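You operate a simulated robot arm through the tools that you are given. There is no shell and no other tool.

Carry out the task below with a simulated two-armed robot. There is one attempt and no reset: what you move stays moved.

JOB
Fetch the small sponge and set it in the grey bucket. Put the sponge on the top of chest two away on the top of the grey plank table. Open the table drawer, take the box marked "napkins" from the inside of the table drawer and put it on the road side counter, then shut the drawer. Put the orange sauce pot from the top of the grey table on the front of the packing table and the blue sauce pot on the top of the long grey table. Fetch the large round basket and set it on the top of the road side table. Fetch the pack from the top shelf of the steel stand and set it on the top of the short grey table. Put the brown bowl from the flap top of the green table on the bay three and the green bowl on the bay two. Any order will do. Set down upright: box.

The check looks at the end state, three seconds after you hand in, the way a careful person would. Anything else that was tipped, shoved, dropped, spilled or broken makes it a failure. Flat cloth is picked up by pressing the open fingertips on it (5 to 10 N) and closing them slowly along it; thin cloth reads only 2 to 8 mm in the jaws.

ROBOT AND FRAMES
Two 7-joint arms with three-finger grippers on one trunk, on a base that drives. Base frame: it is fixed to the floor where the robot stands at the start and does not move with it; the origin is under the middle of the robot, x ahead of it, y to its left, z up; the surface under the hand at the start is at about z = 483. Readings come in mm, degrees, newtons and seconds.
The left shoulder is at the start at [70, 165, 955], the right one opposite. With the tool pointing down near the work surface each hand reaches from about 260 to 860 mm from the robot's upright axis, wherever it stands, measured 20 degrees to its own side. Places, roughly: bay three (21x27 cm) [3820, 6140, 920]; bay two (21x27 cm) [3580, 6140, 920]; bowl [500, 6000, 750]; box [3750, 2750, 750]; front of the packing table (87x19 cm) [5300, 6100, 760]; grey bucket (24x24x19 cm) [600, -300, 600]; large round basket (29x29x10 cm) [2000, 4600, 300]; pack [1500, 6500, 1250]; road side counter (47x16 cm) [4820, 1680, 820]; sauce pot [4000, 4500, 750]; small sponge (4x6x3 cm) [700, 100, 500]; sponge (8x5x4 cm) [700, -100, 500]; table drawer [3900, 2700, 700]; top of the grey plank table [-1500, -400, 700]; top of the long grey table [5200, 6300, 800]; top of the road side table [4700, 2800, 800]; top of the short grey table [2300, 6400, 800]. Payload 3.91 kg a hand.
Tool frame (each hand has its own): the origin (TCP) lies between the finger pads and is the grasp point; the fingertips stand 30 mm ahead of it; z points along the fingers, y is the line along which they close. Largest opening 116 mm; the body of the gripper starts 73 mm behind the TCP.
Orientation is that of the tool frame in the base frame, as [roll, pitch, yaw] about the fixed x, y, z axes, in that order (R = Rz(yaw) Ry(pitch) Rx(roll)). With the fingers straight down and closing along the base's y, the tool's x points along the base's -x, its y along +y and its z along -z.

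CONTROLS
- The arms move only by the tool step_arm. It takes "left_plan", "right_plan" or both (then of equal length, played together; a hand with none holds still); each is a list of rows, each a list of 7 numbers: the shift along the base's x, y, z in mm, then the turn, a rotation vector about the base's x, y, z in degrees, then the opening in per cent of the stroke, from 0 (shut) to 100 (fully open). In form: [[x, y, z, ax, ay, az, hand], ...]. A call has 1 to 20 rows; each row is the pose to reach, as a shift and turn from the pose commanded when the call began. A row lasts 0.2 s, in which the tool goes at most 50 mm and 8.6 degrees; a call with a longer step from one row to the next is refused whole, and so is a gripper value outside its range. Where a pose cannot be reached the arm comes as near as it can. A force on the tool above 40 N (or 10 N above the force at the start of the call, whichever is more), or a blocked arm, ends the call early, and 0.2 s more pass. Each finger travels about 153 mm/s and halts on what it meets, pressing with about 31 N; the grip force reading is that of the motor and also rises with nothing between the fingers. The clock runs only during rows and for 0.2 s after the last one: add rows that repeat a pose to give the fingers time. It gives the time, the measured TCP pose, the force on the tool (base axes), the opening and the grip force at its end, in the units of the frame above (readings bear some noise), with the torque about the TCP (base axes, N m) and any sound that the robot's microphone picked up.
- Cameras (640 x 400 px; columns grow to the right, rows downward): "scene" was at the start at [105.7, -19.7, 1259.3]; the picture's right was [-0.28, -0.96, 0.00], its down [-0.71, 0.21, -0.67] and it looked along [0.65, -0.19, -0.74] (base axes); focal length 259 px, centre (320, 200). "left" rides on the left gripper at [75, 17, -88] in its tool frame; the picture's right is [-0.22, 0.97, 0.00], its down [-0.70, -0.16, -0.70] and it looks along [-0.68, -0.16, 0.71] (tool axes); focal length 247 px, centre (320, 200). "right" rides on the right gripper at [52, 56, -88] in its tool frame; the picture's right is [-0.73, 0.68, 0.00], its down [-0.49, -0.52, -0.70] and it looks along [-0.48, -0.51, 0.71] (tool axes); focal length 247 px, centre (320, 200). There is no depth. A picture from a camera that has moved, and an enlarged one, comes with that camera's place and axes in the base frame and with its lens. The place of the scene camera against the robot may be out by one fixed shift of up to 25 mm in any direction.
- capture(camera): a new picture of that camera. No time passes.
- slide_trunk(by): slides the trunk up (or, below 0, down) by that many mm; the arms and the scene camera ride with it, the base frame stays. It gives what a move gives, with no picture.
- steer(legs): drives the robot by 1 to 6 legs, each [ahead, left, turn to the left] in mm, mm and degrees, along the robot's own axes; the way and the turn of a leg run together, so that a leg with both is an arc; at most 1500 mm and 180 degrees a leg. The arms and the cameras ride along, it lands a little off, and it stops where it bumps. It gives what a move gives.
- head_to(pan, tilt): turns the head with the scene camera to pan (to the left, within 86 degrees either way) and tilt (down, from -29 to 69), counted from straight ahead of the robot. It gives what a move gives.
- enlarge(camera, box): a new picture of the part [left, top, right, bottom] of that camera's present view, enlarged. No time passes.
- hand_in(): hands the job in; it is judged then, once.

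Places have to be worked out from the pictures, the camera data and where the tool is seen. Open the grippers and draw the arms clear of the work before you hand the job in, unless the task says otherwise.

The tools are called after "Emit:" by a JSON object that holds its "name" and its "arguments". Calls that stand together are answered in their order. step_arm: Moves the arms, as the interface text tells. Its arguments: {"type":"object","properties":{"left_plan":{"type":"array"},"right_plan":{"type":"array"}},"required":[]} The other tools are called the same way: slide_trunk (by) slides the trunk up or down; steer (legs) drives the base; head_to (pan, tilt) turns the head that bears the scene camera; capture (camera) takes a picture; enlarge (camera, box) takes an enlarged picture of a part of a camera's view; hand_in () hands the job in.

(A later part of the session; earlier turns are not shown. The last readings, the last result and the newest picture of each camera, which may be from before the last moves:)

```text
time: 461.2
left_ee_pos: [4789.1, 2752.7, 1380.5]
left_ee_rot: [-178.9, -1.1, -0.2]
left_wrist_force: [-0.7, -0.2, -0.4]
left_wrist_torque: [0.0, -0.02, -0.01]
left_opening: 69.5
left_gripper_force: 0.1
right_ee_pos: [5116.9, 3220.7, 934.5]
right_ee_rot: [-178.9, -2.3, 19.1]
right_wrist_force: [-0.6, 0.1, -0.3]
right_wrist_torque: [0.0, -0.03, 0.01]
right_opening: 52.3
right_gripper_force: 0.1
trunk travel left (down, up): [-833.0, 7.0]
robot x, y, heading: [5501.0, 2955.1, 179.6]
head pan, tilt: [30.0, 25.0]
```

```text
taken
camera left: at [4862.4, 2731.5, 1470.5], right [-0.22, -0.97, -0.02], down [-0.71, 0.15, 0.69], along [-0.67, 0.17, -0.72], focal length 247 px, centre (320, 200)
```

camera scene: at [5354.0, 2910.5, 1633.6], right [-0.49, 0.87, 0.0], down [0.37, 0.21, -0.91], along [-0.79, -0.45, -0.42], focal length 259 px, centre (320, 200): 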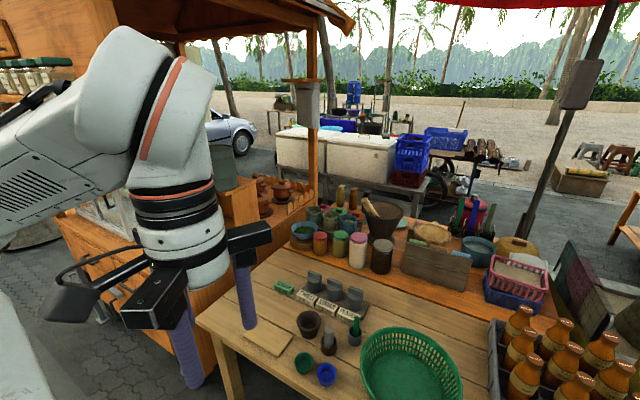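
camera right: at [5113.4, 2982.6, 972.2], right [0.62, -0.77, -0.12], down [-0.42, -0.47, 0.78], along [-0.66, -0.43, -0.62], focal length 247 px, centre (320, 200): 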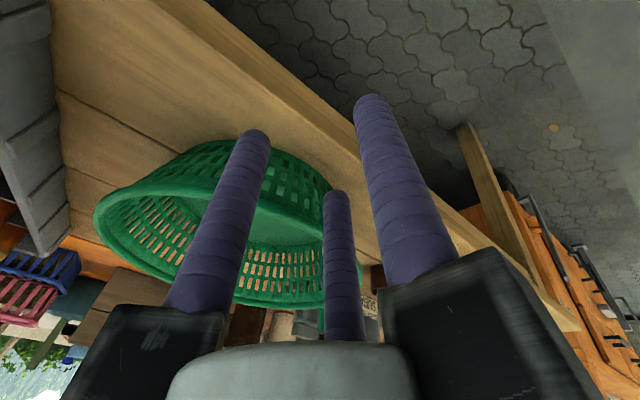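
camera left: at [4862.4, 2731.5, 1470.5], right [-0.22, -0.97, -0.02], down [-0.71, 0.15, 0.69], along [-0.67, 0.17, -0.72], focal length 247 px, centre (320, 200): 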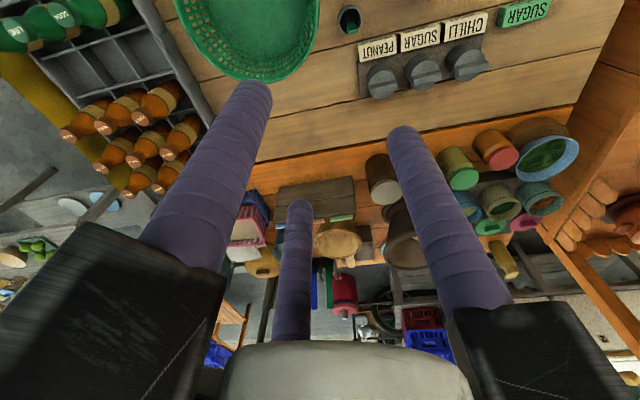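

The orange table's west edge is near x≈4000; its drawer must face the aisle there. I pull the left hand back, raise the right hand to normal, and then drive the long way round by the north and west.

Emit:
{"name": "step_arm", "arguments": {"left_plan": [[40, 0, 0, 0, 0, 0, 60], [80, -5, 0, 0, 0, 0, 60], [120, -10, 0, 0, 0, 0, 60], [160, -15, 0, 0, 0, 0, 60], [200, -20, 0, 0, 0, 0, 60], [240, -25, 0, 0, 0, 0, 60], [280, -30, 0, 0, 0, 0, 60], [320, -35, 0, 0, 0, 0, 60], [360, -40, 0, 0, 0, 0, 60], [370, -40, 0, 0, 0, 0, 60]], "right_plan": [[0, 3, 30, 0, 0, -2, 45], [0, 6, 65, 0, 0, -4, 45], [0, 9, 100, 0, 0, -6, 45], [0, 12, 135, 0, 0, -9, 45], [0, 12, 170, 0, 0, -12, 45], [0, 12, 205, 0, 0, -15, 45], [0, 12, 240, 0, 0, -18, 45], [0, 12, 275, 0, 0, -19, 45], [0, 12, 305, 0, 0, -19, 45], [0, 12, 330, 0, 0, -19, 45]]}}

Emit:
{"name": "capture", "arguments": {"camera": "scene"}}

```text
time: 463.4
left_ee_pos: [5160.5, 2712.7, 1383.2]
left_ee_rot: [-178.9, -1.1, 0.0]
left_wrist_force: [-0.9, 0.2, -0.4]
left_wrist_torque: [0.03, -0.01, -0.01]
left_opening: 70.0
left_gripper_force: 0.1
right_ee_pos: [5066.4, 3268.3, 1236.0]
right_ee_rot: [178.2, -1.5, 0.0]
right_wrist_force: [-0.4, 0.5, 0.2]
right_wrist_torque: [-0.04, 0.02, 0.0]
right_opening: 52.0
right_gripper_force: 0.1
right hand out of reach, approached as far as the arm can: row 7, 8, 9, 10
trunk travel left (down, up): [-833.0, 7.0]
robot x, y, heading: [5504.8, 2953.0, 179.6]
head pan, tilt: [30.0, 25.0]
```

```text
taken
camera scene: at [5353.8, 2910.7, 1633.5], right [-0.5, 0.87, 0.0], down [0.37, 0.21, -0.91], along [-0.79, -0.45, -0.42], focal length 259 px, centre (320, 200)
```

scene: 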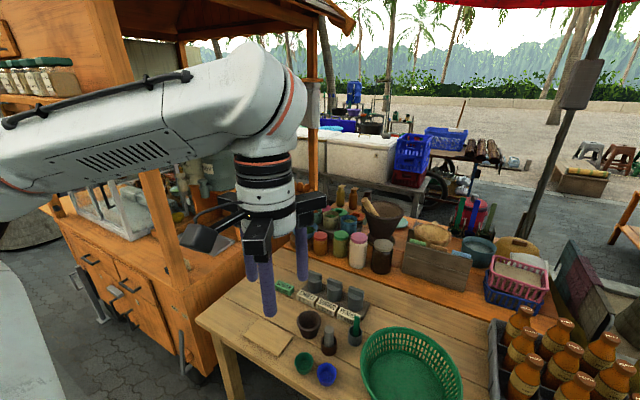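

I turn right to face +y and drive back north around the trolley to the corridor at y≈5430.

Emit:
{"name": "steer", "arguments": {"legs": [[0, 0, -89.6], [550, 50, 0], [420, 270, 0], [750, 290, 0], [740, 150, 0]]}}

Emit:
{"name": "head_to", "arguments": {"pan": 0, "tilt": 35}}

Emit:
{"name": "capture", "arguments": {"camera": "scene"}}

```text
time: 480.5
left_ee_pos: [4437.3, 5730.8, 1384.6]
left_ee_rot: [-178.9, -1.0, -88.8]
left_wrist_force: [0.0, -0.2, 0.0]
left_wrist_torque: [0.0, 0.03, 0.03]
left_opening: 69.5
left_gripper_force: 0.0
right_ee_pos: [4994.2, 5836.0, 1231.5]
right_ee_rot: [178.3, -2.2, -89.3]
right_wrist_force: [0.1, 0.1, 0.1]
right_wrist_torque: [0.0, 0.03, 0.02]
right_opening: 52.4
right_gripper_force: 0.1
trunk travel left (down, up): [-833.0, 7.0]
robot x, y, heading: [4682.3, 5390.2, 90.9]
head pan, tilt: [30.0, 25.0]
```

```text
time: 481.5
left_ee_pos: [4436.6, 5730.8, 1385.1]
left_ee_rot: [-178.9, -1.1, -88.9]
left_wrist_force: [-0.7, -0.3, 0.1]
left_wrist_torque: [-0.04, -0.02, 0.02]
left_opening: 69.7
left_gripper_force: 0.0
right_ee_pos: [4994.2, 5835.9, 1230.4]
right_ee_rot: [177.9, -2.3, -89.4]
right_wrist_force: [0.5, -0.2, 0.9]
right_wrist_torque: [-0.02, 0.01, -0.05]
right_opening: 51.9
right_gripper_force: 0.0
trunk travel left (down, up): [-833.0, 7.0]
robot x, y, heading: [4686.7, 5396.8, 90.7]
head pan, tilt: [0.0, 35.0]
```

```text
taken
camera scene: at [4644.1, 5533.1, 1623.3], right [0.98, 0.2, 0.0], down [0.11, -0.51, -0.85], along [-0.17, 0.83, -0.52], focal length 259 px, centre (320, 200)
```

scene: 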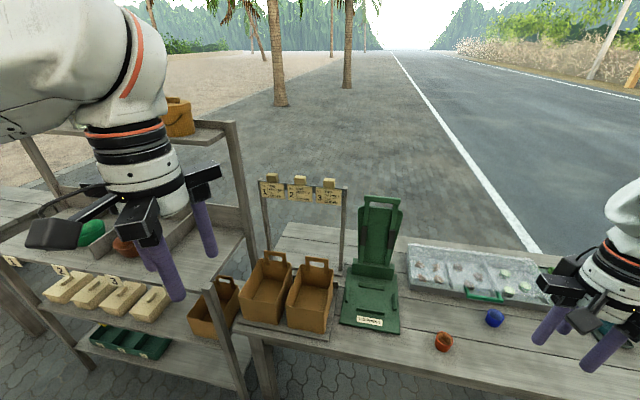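

The pots are in place. I lower the trunk back by 340 mm and drive west in legs along y≈5440 to about x=1150.

Emit:
{"name": "slide_trunk", "arguments": {"by": -340}}

Emit:
{"name": "steer", "arguments": {"legs": [[45, 1000, -0.7], [0, 1400, 0], [0, 1150, 0], [0, 0, -90], [0, 0, -90]]}}

Emit:
{"name": "head_to", "arguments": {"pan": 0, "tilt": 18}}

Emit:
{"name": "capture", "arguments": {"camera": "scene"}}

```text
time: 484.8
left_ee_pos: [4437.1, 5732.3, 1043.9]
left_ee_rot: [-178.9, -0.9, -89.0]
left_wrist_force: [0.2, 0.0, -0.1]
left_wrist_torque: [0.02, 0.01, 0.01]
left_opening: 69.6
left_gripper_force: 0.0
right_ee_pos: [4992.9, 5836.7, 891.9]
right_ee_rot: [177.9, -2.2, -89.4]
right_wrist_force: [-0.7, 0.2, 0.5]
right_wrist_torque: [0.0, 0.04, 0.02]
right_opening: 52.1
right_gripper_force: 0.0
trunk travel left (down, up): [-493.0, 347.0]
robot x, y, heading: [4686.2, 5394.8, 91.1]
head pan, tilt: [0.0, 35.0]
```

```text
time: 510.0
left_ee_pos: [1314.0, 5105.9, 1044.0]
left_ee_rot: [-178.9, -1.0, 87.4]
left_wrist_force: [0.1, 0.1, 0.1]
left_wrist_torque: [0.02, -0.01, 0.0]
left_opening: 69.5
left_gripper_force: 0.0
right_ee_pos: [752.7, 5039.5, 890.2]
right_ee_rot: [177.9, -2.3, 86.9]
right_wrist_force: [0.6, -0.2, -0.9]
right_wrist_torque: [0.03, 0.0, 0.02]
right_opening: 51.9
right_gripper_force: 0.0
trunk travel left (down, up): [-493.0, 347.0]
robot x, y, heading: [1092.7, 5458.7, -92.9]
head pan, tilt: [0.0, 35.0]
```

```text
time: 510.8
left_ee_pos: [1314.1, 5107.1, 1044.9]
left_ee_rot: [-178.9, -1.0, 87.3]
left_wrist_force: [0.7, 0.0, 0.9]
left_wrist_torque: [-0.01, -0.02, 0.0]
left_opening: 69.4
left_gripper_force: 0.0
right_ee_pos: [752.2, 5037.8, 889.3]
right_ee_rot: [177.2, -2.2, 86.8]
right_wrist_force: [0.5, 0.2, -0.2]
right_wrist_torque: [0.0, 0.0, -0.01]
right_opening: 52.2
right_gripper_force: 0.1
trunk travel left (down, up): [-493.0, 347.0]
robot x, y, heading: [1095.6, 5462.3, -92.8]
head pan, tilt: [0.0, 18.0]
```

```text
taken
camera scene: at [1074.4, 5320.9, 1297.0], right [-1.0, -0.08, 0.0], down [-0.03, 0.39, -0.92], along [0.08, -0.92, -0.39], focal length 259 px, centre (320, 200)
```

scene: 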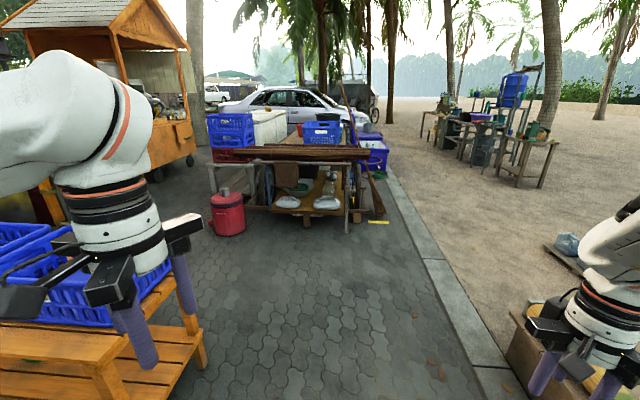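

Facing -y now: the red cooler stands near [2180, 3210] and the brown log table beyond. I drive south to y≈3850, then turn left to face +x and look east toward the aisle.

Emit:
{"name": "steer", "arguments": {"legs": [[0, 0, 2.8], [1500, 30, 0], [100, 0, 0], [0, 0, 90]]}}

Emit:
{"name": "head_to", "arguments": {"pan": -10, "tilt": 18}}

Emit:
{"name": "capture", "arguments": {"camera": "scene"}}

```text
refused: leg 2 is longer than a leg can be; nothing moved
```

```text
time: 511.6
left_ee_pos: [1314.0, 5106.2, 1045.3]
left_ee_rot: [-178.8, -1.0, 87.4]
left_wrist_force: [0.2, 0.3, 0.8]
left_wrist_torque: [-0.01, 0.03, 0.03]
left_opening: 69.5
left_gripper_force: 0.1
right_ee_pos: [753.0, 5038.8, 888.3]
right_ee_rot: [177.1, -2.3, 86.8]
right_wrist_force: [-0.1, -0.8, -0.2]
right_wrist_torque: [0.0, -0.01, -0.01]
right_opening: 52.2
right_gripper_force: 0.0
trunk travel left (down, up): [-493.0, 347.0]
robot x, y, heading: [1093.2, 5459.6, -93.0]
head pan, tilt: [-10.0, 18.0]
```

```text
taken
camera scene: at [1074.3, 5320.8, 1297.6], right [-1.0, -0.08, 0.0], down [-0.03, 0.38, -0.92], along [0.08, -0.92, -0.38], focal length 259 px, centre (320, 200)
```

scene: 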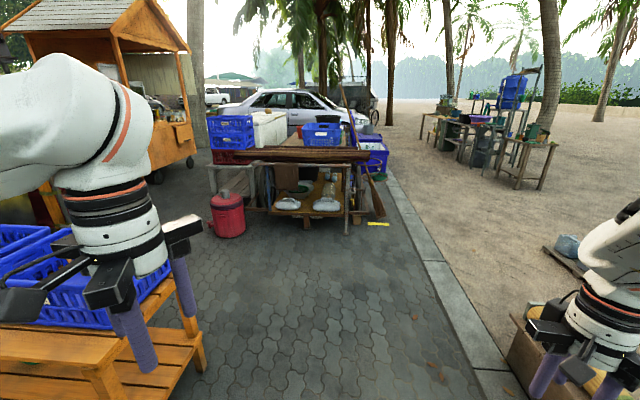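

A leg was a hair too long, and the head seems stuck, probably against the right elbow. I stretch the right hand forward to open that elbow, then try the head again.

Emit:
{"name": "step_arm", "arguments": {"right_plan": [[0, -40, 0, 0, 0, 0, 50], [0, -80, 0, 0, 0, 0, 50], [0, -120, 0, 0, 0, 0, 50], [0, -160, 0, 0, 0, 0, 50], [0, -200, 0, 0, 0, 0, 50], [0, -240, 0, 0, 0, 0, 50], [0, -280, 0, 0, 0, 0, 50], [0, -320, 0, 0, 0, 0, 50]]}}

Emit:
{"name": "head_to", "arguments": {"pan": 0, "tilt": 25}}

Emit:
{"name": "capture", "arguments": {"camera": "scene"}}

```text
time: 513.4
left_ee_pos: [1312.7, 5103.9, 1044.0]
left_ee_rot: [-178.9, -1.1, 87.4]
left_wrist_force: [-0.8, -0.8, 0.2]
left_wrist_torque: [0.09, 0.0, -0.03]
left_opening: 69.7
left_gripper_force: 0.1
right_ee_pos: [750.7, 4719.4, 888.5]
right_ee_rot: [178.0, -2.5, 86.8]
right_wrist_force: [-0.7, -0.3, -0.7]
right_wrist_torque: [0.03, 0.0, 0.03]
right_opening: 58.0
right_gripper_force: 0.2
trunk travel left (down, up): [-493.0, 347.0]
robot x, y, heading: [1089.0, 5457.4, -92.9]
head pan, tilt: [-10.0, 18.0]
```

```text
time: 514.1
left_ee_pos: [1312.9, 5107.5, 1045.3]
left_ee_rot: [-179.0, -1.0, 87.4]
left_wrist_force: [0.1, 0.1, -0.7]
left_wrist_torque: [-0.01, -0.03, -0.01]
left_opening: 69.6
left_gripper_force: 0.0
right_ee_pos: [752.2, 4721.5, 891.8]
right_ee_rot: [177.7, -2.3, 86.8]
right_wrist_force: [-1.2, -0.2, 0.6]
right_wrist_torque: [-0.02, 0.02, 0.04]
right_opening: 57.9
right_gripper_force: 0.0
trunk travel left (down, up): [-493.0, 347.0]
robot x, y, heading: [1089.7, 5462.3, -92.9]
head pan, tilt: [0.0, 25.0]
```

```text
taken
camera scene: at [1062.0, 5321.3, 1293.7], right [-1.0, 0.05, 0.0], down [0.02, 0.42, -0.91], along [-0.05, -0.91, -0.42], focal length 259 px, centre (320, 200)
```

scene: 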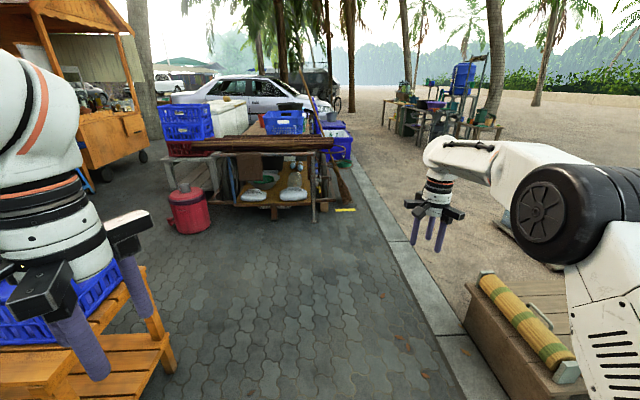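

The head is free again. I bring the right hand halfway back and drive south in two legs, then turn left to face +x.

Emit:
{"name": "step_arm", "arguments": {"right_plan": [[0, 40, 5, 0, 0, 0, 50], [0, 80, 10, 0, 0, 0, 50], [0, 120, 15, 0, 0, 0, 50], [0, 160, 20, 0, 0, 0, 50], [0, 200, 25, 0, 0, 0, 50]]}}

Emit:
{"name": "steer", "arguments": {"legs": [[0, 0, 2.9], [1450, 20, 0], [130, 20, 0], [0, 0, 90]]}}

Emit:
{"name": "head_to", "arguments": {"pan": -10, "tilt": 20}}

Emit:
{"name": "capture", "arguments": {"camera": "scene"}}

```text
time: 515.3
left_ee_pos: [1312.6, 5107.8, 1045.1]
left_ee_rot: [-178.9, -0.9, 87.4]
left_wrist_force: [0.1, 0.7, 1.2]
left_wrist_torque: [-0.05, 0.05, 0.01]
left_opening: 69.6
left_gripper_force: 0.0
right_ee_pos: [753.6, 4922.5, 915.7]
right_ee_rot: [177.8, -2.2, 87.0]
right_wrist_force: [0.6, 0.2, 0.2]
right_wrist_torque: [-0.07, -0.01, -0.01]
right_opening: 58.1
right_gripper_force: 0.1
trunk travel left (down, up): [-493.0, 347.0]
robot x, y, heading: [1089.8, 5464.9, -92.8]
head pan, tilt: [0.0, 25.0]
```

```text
time: 527.7
left_ee_pos: [1493.3, 4120.1, 1044.8]
left_ee_rot: [-178.9, -1.0, -177.2]
left_wrist_force: [-0.9, -0.8, -0.4]
left_wrist_torque: [0.04, 0.01, 0.01]
left_opening: 69.7
left_gripper_force: 0.1
right_ee_pos: [1729.1, 3581.1, 914.3]
right_ee_rot: [177.7, -2.3, -177.7]
right_wrist_force: [-0.4, -0.5, -0.4]
right_wrist_torque: [-0.01, 0.01, 0.03]
right_opening: 58.1
right_gripper_force: 0.0
trunk travel left (down, up): [-493.0, 347.0]
robot x, y, heading: [1159.4, 3866.1, 2.6]
head pan, tilt: [0.0, 25.0]
```

```text
time: 528.4
left_ee_pos: [1491.8, 4121.1, 1044.8]
left_ee_rot: [-178.9, -1.0, -177.1]
left_wrist_force: [-0.2, 0.5, -1.2]
left_wrist_torque: [0.03, 0.02, 0.0]
left_opening: 70.0
left_gripper_force: 0.0
right_ee_pos: [1727.1, 3579.9, 914.4]
right_ee_rot: [177.8, -2.3, -177.7]
right_wrist_force: [0.1, 0.1, 0.4]
right_wrist_torque: [-0.03, 0.0, 0.03]
right_opening: 58.1
right_gripper_force: 0.1
trunk travel left (down, up): [-493.0, 347.0]
robot x, y, heading: [1156.2, 3863.3, 2.6]
head pan, tilt: [-10.0, 20.0]
```

```text
taken
camera scene: at [1282.2, 3857.4, 1301.7], right [-0.13, -0.99, 0.0], down [-0.34, 0.04, -0.94], along [0.93, -0.12, -0.34], focal length 259 px, centre (320, 200)
```

scene: 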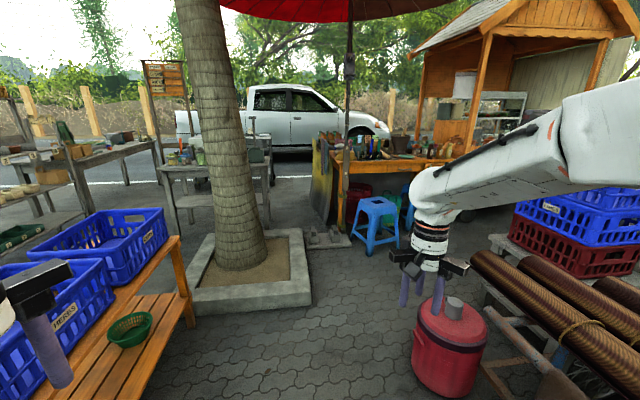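

Now I see the orange table's west side, with the umbrella pole and a blue stool in front, the planter on the left and the red cooler on the right. I enlarge it.

Emit:
{"name": "enlarge", "arguments": {"camera": "scene", "box": [290, 110, 470, 270]}}

```text
2.50 times, centred on (380, 190) of scene
camera zoom: at [1282.2, 3857.4, 1301.7], right [-0.13, -0.99, 0.0], down [-0.34, 0.04, -0.94], along [0.93, -0.12, -0.34], focal length 648 px, centre (170, 225)
```

zoom: 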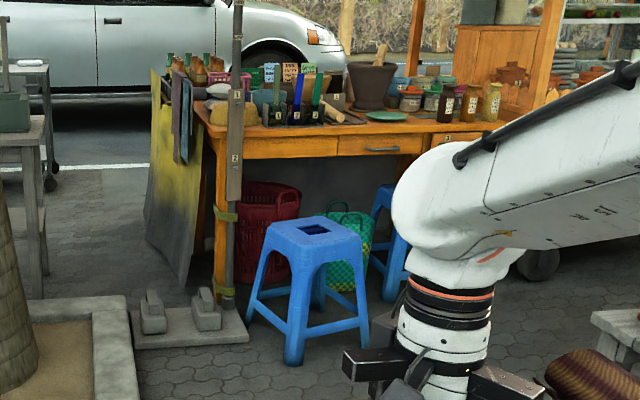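

The drawer with its handle is visible on the table's west side near [3700, 2700]. The gap between the red cooler and the planter corner is narrow, so I drive to about [1830, 3740] and measure it closely.

Emit:
{"name": "steer", "arguments": {"legs": [[0, 0, -2.6], [680, -120, 0]]}}

Emit:
{"name": "head_to", "arguments": {"pan": -25, "tilt": 40}}

Emit:
{"name": "capture", "arguments": {"camera": "scene"}}

Emit:
{"name": "capture", "arguments": {"camera": "right"}}

```text
time: 532.6
left_ee_pos: [2181.5, 3979.8, 1043.7]
left_ee_rot: [-178.9, -1.0, 179.9]
left_wrist_force: [0.8, 0.6, -0.5]
left_wrist_torque: [-0.02, -0.01, 0.0]
left_opening: 69.6
left_gripper_force: 0.0
right_ee_pos: [2390.8, 3430.0, 914.6]
right_ee_rot: [177.7, -2.3, 179.4]
right_wrist_force: [0.2, 0.3, 0.2]
right_wrist_torque: [0.01, 0.03, -0.03]
right_opening: 58.1
right_gripper_force: 0.0
trunk travel left (down, up): [-493.0, 347.0]
robot x, y, heading: [1835.0, 3740.3, -0.5]
head pan, tilt: [-10.0, 20.0]
```

```text
time: 533.5
left_ee_pos: [2180.7, 3980.6, 1044.6]
left_ee_rot: [-178.9, -1.0, 179.9]
left_wrist_force: [-0.8, 0.0, 0.7]
left_wrist_torque: [0.04, -0.01, 0.0]
left_opening: 69.7
left_gripper_force: 0.1
right_ee_pos: [2389.8, 3428.4, 914.2]
right_ee_rot: [177.8, -2.3, 179.4]
right_wrist_force: [-0.1, -0.2, 0.8]
right_wrist_torque: [0.04, 0.01, -0.02]
right_opening: 57.7
right_gripper_force: 0.1
trunk travel left (down, up): [-493.0, 347.0]
robot x, y, heading: [1835.5, 3741.0, -0.5]
head pan, tilt: [-25.0, 40.0]
```

```text
taken
camera scene: at [1943.5, 3706.6, 1270.4], right [-0.43, -0.9, 0.0], down [-0.58, 0.28, -0.77], along [0.69, -0.33, -0.64], focal length 259 px, centre (320, 200)
```

scene: 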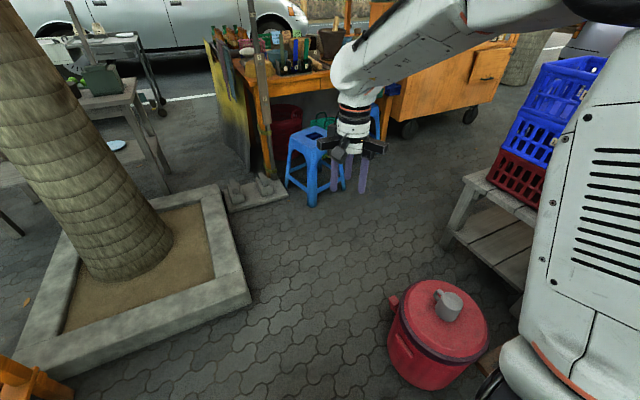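

```text
taken
camera right: at [2342.1, 3481.6, 1007.2], right [0.74, 0.67, 0.0], down [0.51, -0.55, 0.66], along [0.44, -0.49, -0.75], focal length 247 px, centre (320, 200)
```

right: 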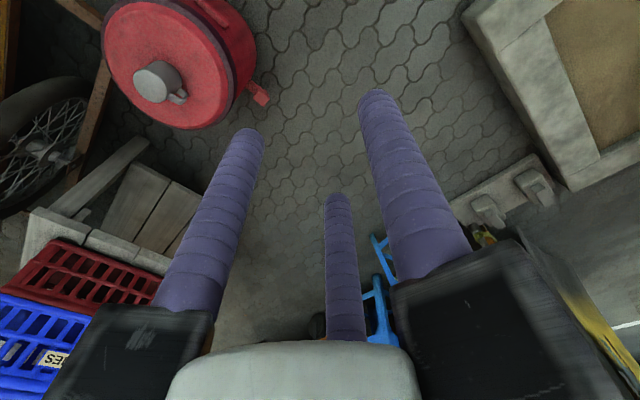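

The gap is only about 550 mm, too narrow to risk. I'll reach the aisle from the south instead, which I need for the counter anyway. I turn around and drive back west and then south along the sand.

Emit:
{"name": "steer", "arguments": {"legs": [[0, 0, 90], [0, 0, 90], [1450, 0, 0], [300, 0, 0], [0, 0, 90]]}}

Emit:
{"name": "head_to", "arguments": {"pan": 0, "tilt": 20}}

Emit:
{"name": "capture", "arguments": {"camera": "scene"}}

```text
time: 553.8
left_ee_pos: [327.9, 3403.9, 1045.1]
left_ee_rot: [-178.8, -1.0, 88.5]
left_wrist_force: [0.2, -0.7, -0.2]
left_wrist_torque: [0.01, -0.02, -0.01]
left_opening: 69.8
left_gripper_force: 0.1
right_ee_pos: [-230.0, 3208.7, 914.3]
right_ee_rot: [177.8, -2.3, 88.0]
right_wrist_force: [0.4, 0.4, 0.1]
right_wrist_torque: [0.03, -0.01, 0.0]
right_opening: 57.9
right_gripper_force: 0.1
trunk travel left (down, up): [-493.0, 347.0]
robot x, y, heading: [96.5, 3758.7, -91.6]
head pan, tilt: [-25.0, 40.0]
```

```text
time: 554.7
left_ee_pos: [326.2, 3404.4, 1044.0]
left_ee_rot: [-178.9, -0.9, 88.6]
left_wrist_force: [-0.1, 0.5, 1.1]
left_wrist_torque: [0.0, 0.03, -0.04]
left_opening: 69.7
left_gripper_force: 0.0
right_ee_pos: [-230.4, 3208.6, 914.2]
right_ee_rot: [177.8, -2.3, 87.9]
right_wrist_force: [0.4, 0.7, -0.3]
right_wrist_torque: [0.01, 0.01, 0.05]
right_opening: 58.0
right_gripper_force: 0.0
trunk travel left (down, up): [-493.0, 347.0]
robot x, y, heading: [95.3, 3752.8, -92.0]
head pan, tilt: [0.0, 20.0]
```

```text
taken
camera scene: at [71.1, 3613.2, 1301.6], right [-1.0, 0.03, 0.0], down [0.01, 0.34, -0.94], along [-0.03, -0.94, -0.34], focal length 259 px, centre (320, 200)
```

scene: 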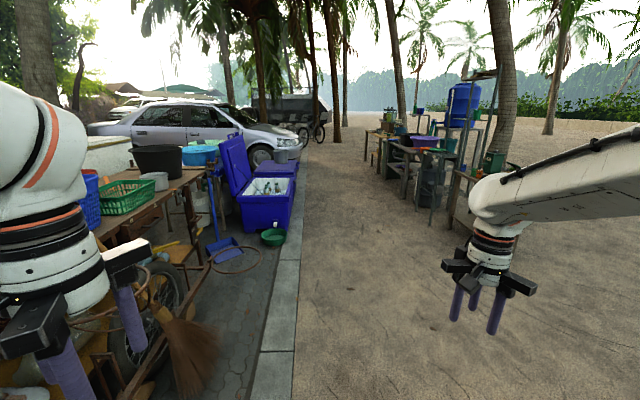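

The way south along the sand is clear. I drive down to about [-400, -1050], past the two chests.

Emit:
{"name": "steer", "arguments": {"legs": [[1200, -480, 2], [1450, 0, 0], [1400, 0, 0], [750, 0, 0]]}}

Emit:
{"name": "head_to", "arguments": {"pan": 60, "tilt": 20}}

Emit:
{"name": "capture", "arguments": {"camera": "scene"}}

```text
time: 578.2
left_ee_pos: [-259.0, -1391.4, 1043.9]
left_ee_rot: [-179.0, -0.9, 88.2]
left_wrist_force: [-0.5, 0.4, 0.3]
left_wrist_torque: [0.01, 0.03, 0.02]
left_opening: 69.7
left_gripper_force: 0.0
right_ee_pos: [-817.8, -1583.8, 913.3]
right_ee_rot: [177.9, -2.3, 87.6]
right_wrist_force: [0.5, -0.7, -0.2]
right_wrist_torque: [-0.02, 0.02, -0.03]
right_opening: 58.1
right_gripper_force: 0.0
trunk travel left (down, up): [-493.0, 347.0]
robot x, y, heading: [-492.0, -1036.5, -92.0]
head pan, tilt: [0.0, 20.0]
```

```text
time: 579.5
left_ee_pos: [-260.5, -1390.0, 1043.5]
left_ee_rot: [-178.8, -1.0, 88.2]
left_wrist_force: [-0.5, -0.5, 0.4]
left_wrist_torque: [-0.03, -0.02, 0.02]
left_opening: 69.5
left_gripper_force: 0.0
right_ee_pos: [-817.7, -1584.4, 913.6]
right_ee_rot: [177.8, -2.4, 87.7]
right_wrist_force: [0.0, -0.3, -1.2]
right_wrist_torque: [0.0, 0.0, 0.0]
right_opening: 58.1
right_gripper_force: 0.1
trunk travel left (down, up): [-493.0, 347.0]
robot x, y, heading: [-488.7, -1038.0, -92.0]
head pan, tilt: [60.0, 20.0]
```

```text
taken
camera scene: at [-432.7, -1136.2, 1301.7], right [-0.53, -0.85, 0.0], down [-0.29, 0.18, -0.94], along [0.8, -0.5, -0.34], focal length 259 px, centre (320, 200)
```

scene: 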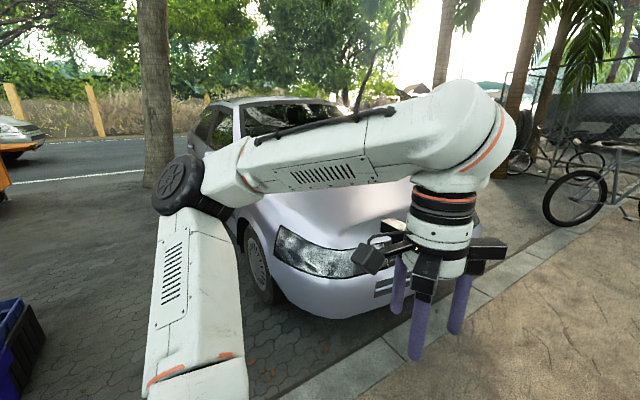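

The silver car's front corner is near [590, -1764], leaving about a metre between it and chest two (south edge y≈-514). I turn left to face +x and drive through along y≈-960.

Emit:
{"name": "steer", "arguments": {"legs": [[0, 0, 92], [600, 80, 0], [850, 0, 0]]}}

Emit:
{"name": "head_to", "arguments": {"pan": 20, "tilt": 20}}

Emit:
{"name": "capture", "arguments": {"camera": "scene"}}

```text
time: 590.9
left_ee_pos: [1317.1, -798.3, 1043.2]
left_ee_rot: [-179.0, -1.1, 177.4]
left_wrist_force: [-0.8, -0.4, -0.5]
left_wrist_torque: [0.01, 0.05, -0.01]
left_opening: 69.7
left_gripper_force: 0.0
right_ee_pos: [1503.3, -1358.2, 914.9]
right_ee_rot: [177.8, -2.3, 177.0]
right_wrist_force: [0.3, 0.7, 0.2]
right_wrist_torque: [0.01, 0.05, 0.0]
right_opening: 57.9
right_gripper_force: 0.0
trunk travel left (down, up): [-493.0, 347.0]
robot x, y, heading: [965.9, -1021.1, -2.7]
head pan, tilt: [60.0, 20.0]
```

```text
time: 592.0
left_ee_pos: [1317.3, -797.0, 1045.1]
left_ee_rot: [-178.8, -1.0, 177.4]
left_wrist_force: [0.4, 0.1, -0.5]
left_wrist_torque: [-0.02, 0.02, -0.04]
left_opening: 69.6
left_gripper_force: 0.0
right_ee_pos: [1502.7, -1358.3, 915.5]
right_ee_rot: [177.8, -2.3, 177.0]
right_wrist_force: [-0.2, 0.8, -0.3]
right_wrist_torque: [0.01, 0.03, 0.03]
right_opening: 58.1
right_gripper_force: 0.2
trunk travel left (down, up): [-493.0, 347.0]
robot x, y, heading: [964.5, -1020.4, -2.7]
head pan, tilt: [20.0, 20.0]
```

```text
taken
camera scene: at [1081.6, -994.4, 1301.7], right [0.3, -0.96, 0.0], down [-0.33, -0.1, -0.94], along [0.9, 0.28, -0.34], focal length 259 px, centre (320, 200)
```

scene: 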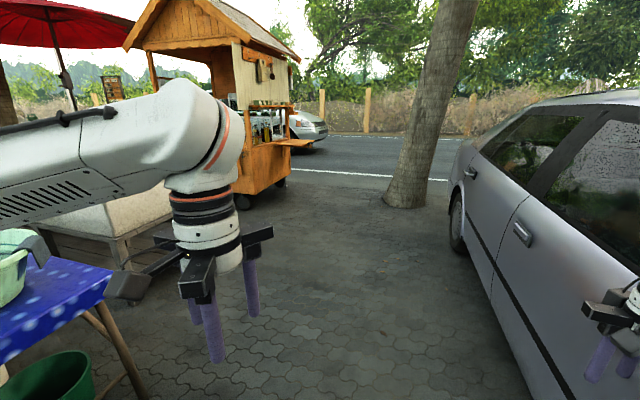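

The ground ahead is open; the cart's south end is near y≈1000 and the coolers end near [2500, 1280]. I drive diagonally to about [2950, 200].

Emit:
{"name": "steer", "arguments": {"legs": [[0, 0, 2.7], [1000, 320, 0], [900, 850, 0], [100, 0, 90]]}}

Emit:
{"name": "head_to", "arguments": {"pan": 0, "tilt": 22}}

Emit:
{"name": "capture", "arguments": {"camera": "scene"}}

```text
time: 607.7
left_ee_pos: [2676.9, 586.0, 1044.3]
left_ee_rot: [-178.9, -1.0, -87.3]
left_wrist_force: [0.2, 0.3, 0.1]
left_wrist_torque: [0.0, 0.02, 0.01]
left_opening: 69.5
left_gripper_force: 0.0
right_ee_pos: [3217.4, 821.2, 915.4]
right_ee_rot: [177.7, -2.2, -87.8]
right_wrist_force: [-0.1, -0.4, -0.2]
right_wrist_torque: [0.01, 0.01, 0.01]
right_opening: 58.2
right_gripper_force: 0.0
trunk travel left (down, up): [-493.0, 347.0]
robot x, y, heading: [2933.6, 254.1, 92.7]
head pan, tilt: [20.0, 20.0]
```

```text
time: 608.5
left_ee_pos: [2676.8, 585.9, 1043.8]
left_ee_rot: [-178.9, -1.0, -87.3]
left_wrist_force: [-0.5, 0.1, -0.3]
left_wrist_torque: [0.0, 0.02, 0.03]
left_opening: 69.5
left_gripper_force: 0.3
right_ee_pos: [3217.8, 822.1, 914.2]
right_ee_rot: [177.8, -2.3, -87.8]
right_wrist_force: [0.3, 1.2, 0.8]
right_wrist_torque: [-0.01, 0.03, 0.03]
right_opening: 58.0
right_gripper_force: 0.1
trunk travel left (down, up): [-493.0, 347.0]
robot x, y, heading: [2934.2, 247.5, 92.2]
head pan, tilt: [0.0, 22.0]
```

```text
taken
camera scene: at [2906.4, 398.3, 1298.5], right [1.0, 0.04, 0.0], down [0.02, -0.37, -0.93], along [-0.04, 0.93, -0.37], focal length 259 px, centre (320, 200)
```

scene: 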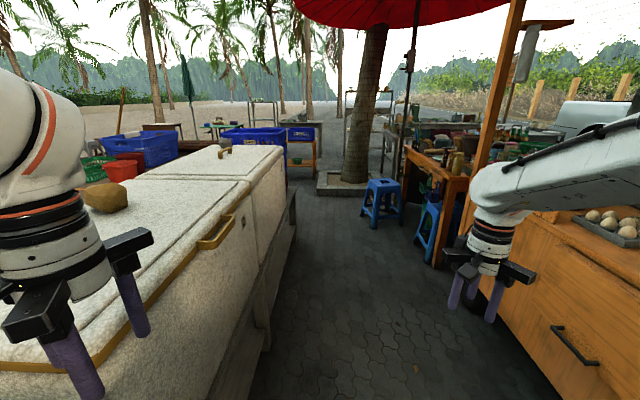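

I'm at the aisle's south end: coolers on the left (east side x≈2620), cart on the right (x≈3620). I stretch the left hand forward to tuck its elbow, and drive north in short legs along x≈3030.

Emit:
{"name": "step_arm", "arguments": {"left_plan": [[10, 35, 0, 0, 0, 0, 60], [20, 70, 0, 0, 0, 0, 60], [30, 105, 0, 0, 0, 0, 60], [40, 140, 0, 0, 0, 0, 60], [50, 175, 0, 0, 0, 0, 60], [60, 210, 0, 0, 0, 0, 60]]}}

Emit:
{"name": "steer", "arguments": {"legs": [[0, 0, -2.2], [800, -90, 0]]}}

Emit:
{"name": "head_to", "arguments": {"pan": -20, "tilt": 30}}

Emit:
{"name": "capture", "arguments": {"camera": "scene"}}

```text
time: 609.9
left_ee_pos: [2738.6, 796.6, 1043.5]
left_ee_rot: [-178.8, -0.9, -87.2]
left_wrist_force: [0.9, -0.3, -1.0]
left_wrist_torque: [0.01, 0.05, -0.02]
left_opening: 69.7
left_gripper_force: 0.0
right_ee_pos: [3218.4, 821.7, 913.9]
right_ee_rot: [177.8, -2.3, -87.8]
right_wrist_force: [0.5, 0.1, 0.0]
right_wrist_torque: [-0.01, 0.03, -0.01]
right_opening: 58.1
right_gripper_force: 0.1
trunk travel left (down, up): [-493.0, 347.0]
robot x, y, heading: [2934.4, 253.3, 92.2]
head pan, tilt: [0.0, 22.0]
```

```text
time: 614.7
left_ee_pos: [2851.5, 1608.7, 1043.7]
left_ee_rot: [-178.9, -1.0, -89.8]
left_wrist_force: [0.6, 0.6, 0.7]
left_wrist_torque: [0.0, 0.02, 0.04]
left_opening: 70.0
left_gripper_force: 0.2
right_ee_pos: [3333.2, 1615.6, 914.8]
right_ee_rot: [177.8, -2.2, -90.3]
right_wrist_force: [0.6, -0.8, -0.2]
right_wrist_torque: [-0.01, 0.02, 0.0]
right_opening: 57.8
right_gripper_force: 0.1
trunk travel left (down, up): [-493.0, 347.0]
robot x, y, heading: [3021.7, 1061.2, 90.0]
head pan, tilt: [0.0, 22.0]
```

```text
time: 615.5
left_ee_pos: [2851.6, 1609.5, 1043.9]
left_ee_rot: [-178.9, -1.0, -89.8]
left_wrist_force: [0.1, -0.1, -0.2]
left_wrist_torque: [0.0, 0.02, 0.03]
left_opening: 69.5
left_gripper_force: 0.1
right_ee_pos: [3333.3, 1615.4, 915.3]
right_ee_rot: [177.8, -2.3, -90.4]
right_wrist_force: [-0.3, 0.1, -0.7]
right_wrist_torque: [0.0, 0.0, 0.0]
right_opening: 58.2
right_gripper_force: 0.0
trunk travel left (down, up): [-493.0, 347.0]
robot x, y, heading: [3021.9, 1053.6, 90.1]
head pan, tilt: [-20.0, 30.0]
```

```text
taken
camera scene: at [3033.9, 1197.5, 1285.7], right [0.94, -0.34, 0.0], down [-0.17, -0.47, -0.87], along [0.3, 0.81, -0.5], focal length 259 px, centre (320, 200)
```

scene: 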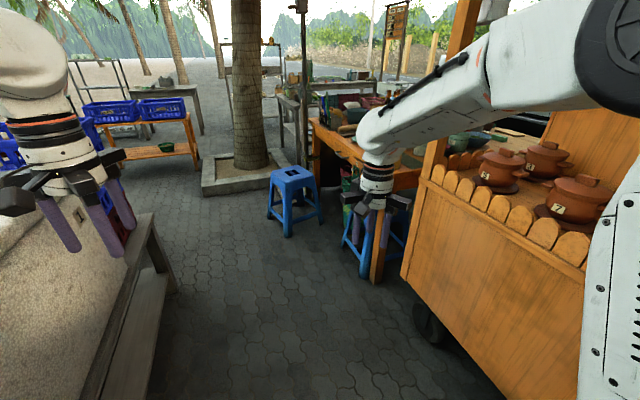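

The aisle is clear ahead: stool 1 near [3465, 2900], stool 2 near [3745, 2260] at the table's leg, table west side x≈3790. I drive on to about y=2000 and look at the drawer.

Emit:
{"name": "steer", "arguments": {"legs": [[900, 40, 0]]}}

Emit:
{"name": "head_to", "arguments": {"pan": -40, "tilt": 35}}

Emit:
{"name": "capture", "arguments": {"camera": "scene"}}

```text
time: 620.2
left_ee_pos: [2801.0, 2503.7, 1043.2]
left_ee_rot: [-178.9, -1.1, -89.1]
left_wrist_force: [-0.2, -0.4, 0.1]
left_wrist_torque: [-0.05, 0.0, 0.0]
left_opening: 69.6
left_gripper_force: 0.1
right_ee_pos: [3281.0, 2515.8, 914.2]
right_ee_rot: [177.8, -2.4, -89.6]
right_wrist_force: [-0.5, 0.2, -0.7]
right_wrist_torque: [-0.02, -0.01, 0.03]
right_opening: 57.8
right_gripper_force: 0.0
trunk travel left (down, up): [-493.0, 347.0]
robot x, y, heading: [2980.5, 1955.1, 90.4]
head pan, tilt: [-20.0, 30.0]
```

```text
time: 621.0
left_ee_pos: [2799.8, 2503.2, 1044.8]
left_ee_rot: [-178.9, -1.1, -89.1]
left_wrist_force: [-0.1, 0.2, 0.3]
left_wrist_torque: [0.01, 0.01, 0.03]
left_opening: 69.4
left_gripper_force: 0.0
right_ee_pos: [3281.6, 2515.1, 913.8]
right_ee_rot: [177.8, -2.3, -89.6]
right_wrist_force: [0.5, -0.3, -0.2]
right_wrist_torque: [-0.01, 0.01, -0.02]
right_opening: 57.9
right_gripper_force: 0.1
trunk travel left (down, up): [-493.0, 347.0]
robot x, y, heading: [2978.5, 1954.2, 90.6]
head pan, tilt: [-40.0, 35.0]
```

```text
taken
camera scene: at [3013.5, 2076.9, 1277.9], right [0.77, -0.63, 0.0], down [-0.36, -0.44, -0.82], along [0.52, 0.63, -0.57], focal length 259 px, centre (320, 200)
```

scene: 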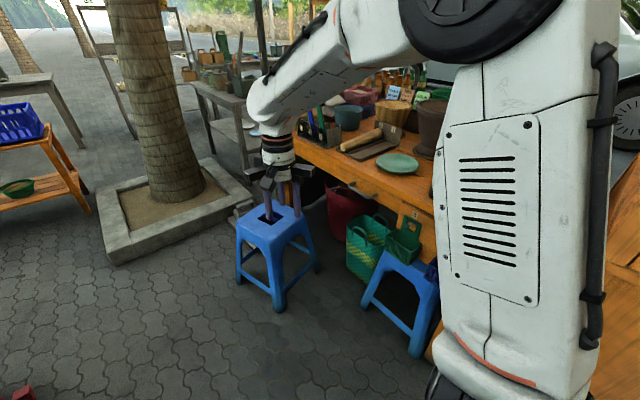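

The drawer handle shows near [3710, 2620, 720] under the table top, above stool 2. I drive to [2980, 2600] and turn right to face it.

Emit:
{"name": "steer", "arguments": {"legs": [[650, 0, 0], [0, 0, -90.5]]}}

Emit:
{"name": "head_to", "arguments": {"pan": 0, "tilt": 35}}

Emit:
{"name": "capture", "arguments": {"camera": "scene"}}

Emit:
{"name": "enlarge", "arguments": {"camera": "scene", "box": [200, 140, 440, 290]}}

```text
time: 628.5
left_ee_pos: [3519.4, 2776.5, 1044.5]
left_ee_rot: [-178.9, -1.0, -179.3]
left_wrist_force: [-0.1, 0.2, 0.0]
left_wrist_torque: [-0.01, -0.01, 0.02]
left_opening: 69.6
left_gripper_force: 0.0
right_ee_pos: [3529.7, 2297.2, 913.4]
right_ee_rot: [177.8, -2.3, -179.8]
right_wrist_force: [0.4, 0.1, -0.2]
right_wrist_torque: [-0.02, 0.0, 0.0]
right_opening: 58.0
right_gripper_force: 0.0
trunk travel left (down, up): [-493.0, 347.0]
robot x, y, heading: [2970.2, 2604.0, 0.5]
head pan, tilt: [-40.0, 35.0]
```

```text
time: 629.6
left_ee_pos: [3519.1, 2776.8, 1044.4]
left_ee_rot: [-179.0, -1.0, -179.3]
left_wrist_force: [-0.2, -0.1, -0.1]
left_wrist_torque: [0.0, 0.02, 0.02]
left_opening: 69.4
left_gripper_force: 0.0
right_ee_pos: [3529.3, 2297.2, 914.3]
right_ee_rot: [177.8, -2.3, -179.8]
right_wrist_force: [-0.3, -0.2, 0.3]
right_wrist_torque: [0.0, 0.04, 0.01]
right_opening: 57.8
right_gripper_force: 0.1
trunk travel left (down, up): [-493.0, 347.0]
robot x, y, heading: [2974.0, 2601.2, 0.4]
head pan, tilt: [0.0, 35.0]
```

```text
taken
camera scene: at [3089.9, 2604.7, 1277.8], right [0.01, -1.0, 0.0], down [-0.57, 0.0, -0.82], along [0.82, 0.01, -0.57], focal length 259 px, centre (320, 200)
```

scene: 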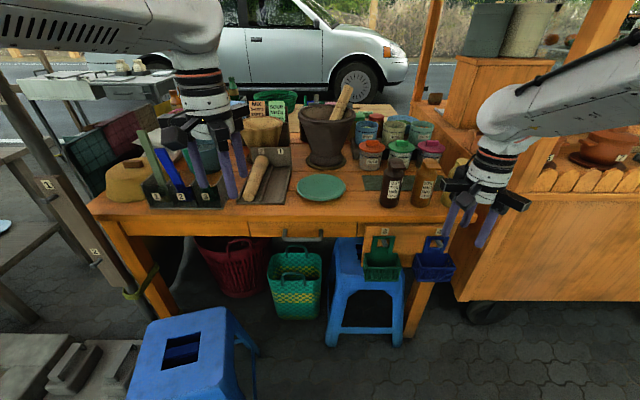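

```text
2.67 times, centred on (320, 215) of scene
camera zoom: at [3089.9, 2604.7, 1277.8], right [0.01, -1.0, 0.0], down [-0.57, 0.0, -0.82], along [0.82, 0.01, -0.57], focal length 691 px, centre (320, 160)
```

zoom: 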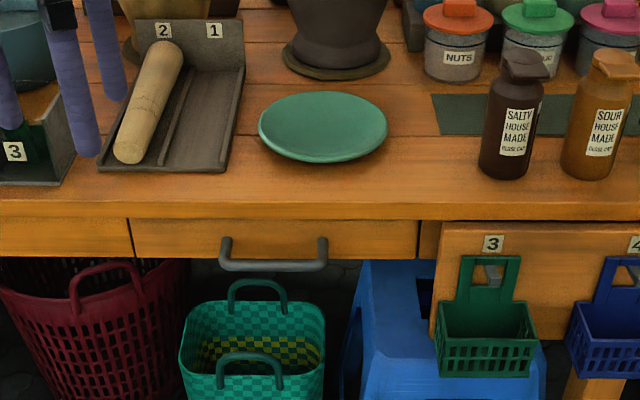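

The drawer front and its bar handle are right ahead, about y≈2668. I look with both hand cameras to get the handle's exact place and standoff.

Emit:
{"name": "capture", "arguments": {"camera": "left"}}

Emit:
{"name": "capture", "arguments": {"camera": "right"}}

Emit:
{"name": "enlarge", "arguments": {"camera": "scene", "box": [260, 205, 370, 265]}}

```text
taken
camera left: at [3446.5, 2794.2, 1134.0], right [0.21, 0.98, -0.02], down [0.71, -0.14, 0.69], along [0.67, -0.16, -0.72], focal length 247 px, centre (320, 200)
```

left: 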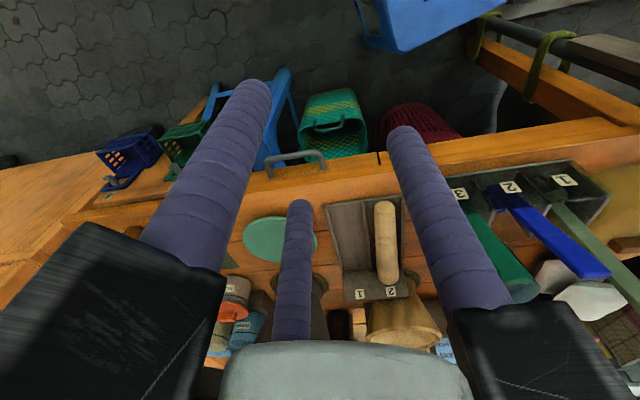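

```text
taken
camera right: at [3481.2, 2349.7, 1007.2], right [0.73, 0.68, 0.0], down [0.52, -0.55, 0.66], along [0.45, -0.48, -0.75], focal length 247 px, centre (320, 200)
```

right: 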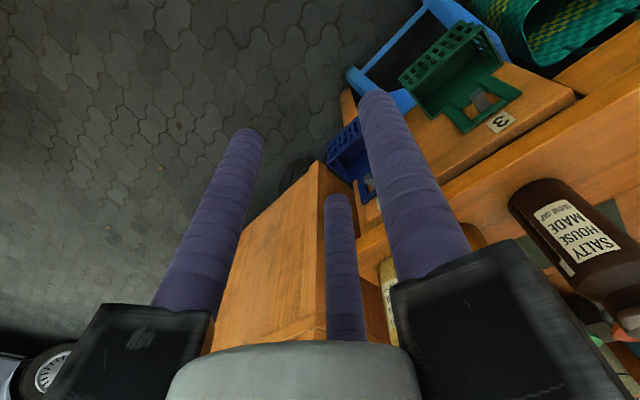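

```text
5.82 times, centred on (315, 235) of scene
camera zoom: at [3089.9, 2604.7, 1277.8], right [0.01, -1.0, 0.0], down [-0.57, 0.0, -0.82], along [0.82, 0.01, -0.57], focal length 1508 px, centre (349, -4)
```

zoom: 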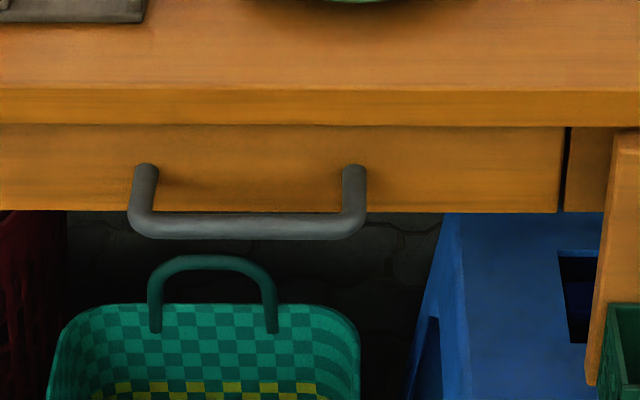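

The bar handle stands about 45 mm off the drawer front, near [3725, 2665, ~690], about 130 mm long. I'll grip it with the right hand turned so two fingers go behind the bar. First the left hand moves aside and the right hand turns +90° and hovers before it.

Emit:
{"name": "step_arm", "arguments": {"left_plan": [[-18, 18, 0, 0, 0, 0, 60], [-36, 36, 0, 0, 0, 0, 60], [-54, 54, 0, 0, 0, 0, 60], [-72, 72, 0, 0, 0, 0, 60], [-90, 90, 0, 0, 0, 0, 60], [-108, 108, 0, 0, 0, 0, 60], [-126, 126, 0, 0, 0, 0, 60], [-144, 144, 0, 0, 0, 0, 60], [-160, 160, 0, 0, 0, 0, 60], [-160, 160, 0, 0, 0, 0, 60], [-160, 160, 0, 0, 0, 0, 60], [-160, 160, 0, 0, 0, 0, 60]], "right_plan": [[8, 30, 0, 0, 0, 8, 50], [16, 60, 0, 0, 0, 16, 50], [24, 90, 0, 0, 0, 24, 50], [32, 120, 0, 0, 0, 32, 50], [40, 150, 0, 0, 0, 40, 50], [48, 180, 0, 0, 0, 48, 50], [56, 210, 0, 0, 0, 56, 50], [64, 240, -5, 0, 0, 64, 50], [72, 270, -15, 0, 0, 72, 50], [80, 300, -25, 0, 0, 80, 50], [90, 330, -35, 0, 0, 88, 50], [100, 345, -45, 0, 0, 90, 50]]}}

Emit:
{"name": "capture", "arguments": {"camera": "right"}}

Emit:
{"name": "capture", "arguments": {"camera": "scene"}}

```text
time: 632.2
left_ee_pos: [3360.7, 2936.9, 1043.3]
left_ee_rot: [-179.0, -0.9, -179.3]
left_wrist_force: [0.1, -0.1, 0.5]
left_wrist_torque: [0.0, 0.04, 0.0]
left_opening: 69.8
left_gripper_force: 0.1
right_ee_pos: [3630.6, 2642.9, 870.8]
right_ee_rot: [177.7, -2.2, -89.6]
right_wrist_force: [0.5, -0.2, 0.2]
right_wrist_torque: [-0.02, 0.03, 0.0]
right_opening: 58.1
right_gripper_force: 0.1
trunk travel left (down, up): [-493.0, 347.0]
robot x, y, heading: [2970.7, 2601.8, 0.6]
head pan, tilt: [0.0, 35.0]
```

```text
taken
camera right: at [3577.7, 2593.8, 963.4], right [-0.69, 0.73, 0.0], down [0.55, 0.52, 0.66], along [0.48, 0.45, -0.75], focal length 247 px, centre (320, 200)
```

right: 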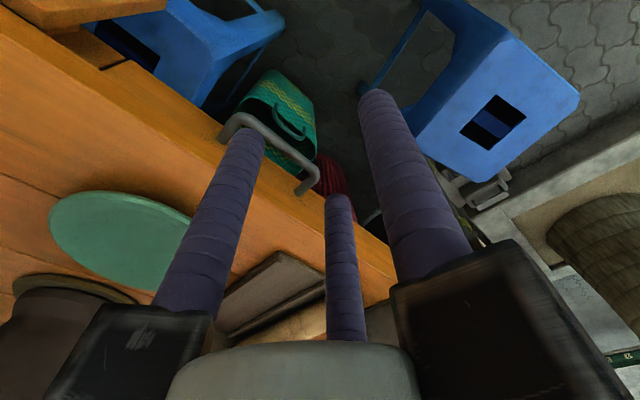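

```text
taken
camera scene: at [3090.5, 2605.0, 1277.8], right [0.01, -1.0, 0.0], down [-0.57, -0.01, -0.82], along [0.82, 0.01, -0.57], focal length 259 px, centre (320, 200)
```

scene: 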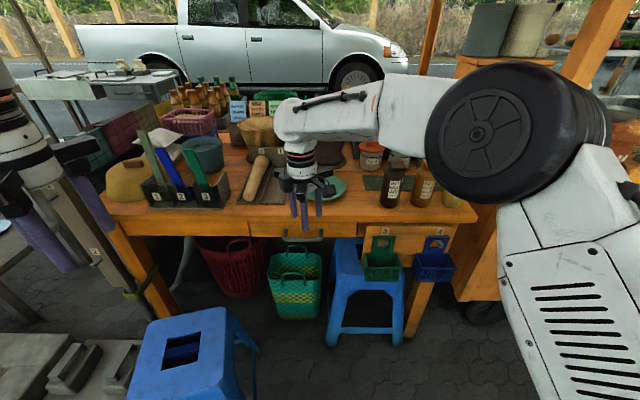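

Three views agree on the bar at about [3727, 2665, 691], with the drawer front at x≈3772. I tilt the right hand 20° so it leans away from the table edge, open to 62%, and go to a point just above and before the handle.

Emit:
{"name": "step_arm", "arguments": {"right_plan": [[15, 6, -15, 0, -7, 0, 62], [30, 12, -30, 0, -14, 0, 62], [45, 18, -45, 0, -20, 0, 62], [60, 22, -70, 0, -20, 0, 62], [73, 22, -95, 0, -20, 0, 62], [73, 22, -95, 0, -20, 0, 62]]}}

Emit:
{"name": "capture", "arguments": {"camera": "right"}}

Emit:
{"name": "enlarge", "arguments": {"camera": "scene", "box": [240, 150, 380, 270]}}

```text
time: 633.3
left_ee_pos: [3358.8, 2936.4, 1044.5]
left_ee_rot: [-178.9, -1.1, -179.2]
left_wrist_force: [1.0, 0.2, -0.6]
left_wrist_torque: [-0.02, 0.04, 0.0]
left_opening: 69.8
left_gripper_force: 0.0
right_ee_pos: [3694.7, 2670.1, 790.8]
right_ee_rot: [-161.9, -1.8, -89.9]
right_wrist_force: [-23.7, -0.3, 17.1]
right_wrist_torque: [0.37, -0.19, 0.49]
right_opening: 68.0
right_gripper_force: 0.2
trunk travel left (down, up): [-493.0, 347.0]
robot x, y, heading: [2967.8, 2601.4, 0.6]
head pan, tilt: [0.0, 35.0]
stopped in row 5 (right hand): the force on the tool passed its limit at 66 N (the readings are from after the stop); the commanded pose is now the measured one
```

```text
taken
camera right: at [3614.3, 2620.6, 860.6], right [-0.65, 0.73, -0.24], down [0.28, 0.51, 0.81], along [0.71, 0.46, -0.53], focal length 247 px, centre (320, 200)
```

right: 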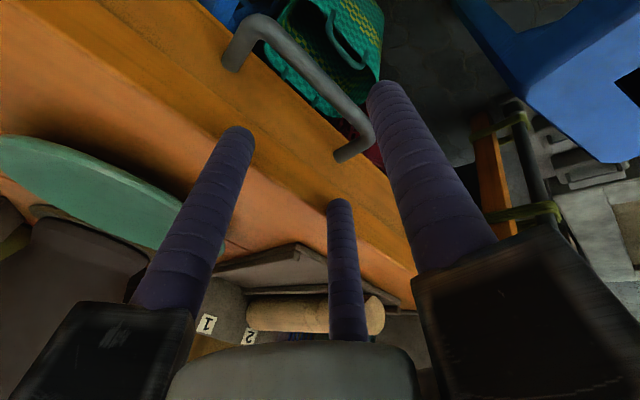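

```text
3.33 times, centred on (310, 210) of scene
camera zoom: at [3086.9, 2605.0, 1278.4], right [0.01, -1.0, 0.0], down [-0.57, -0.01, -0.82], along [0.82, 0.01, -0.57], focal length 864 px, centre (353, 167)
```

zoom: 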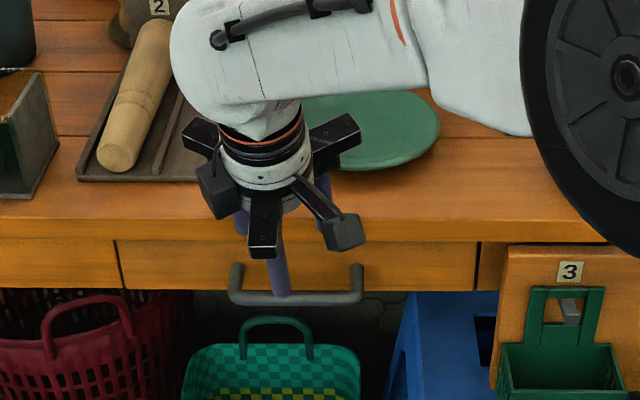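

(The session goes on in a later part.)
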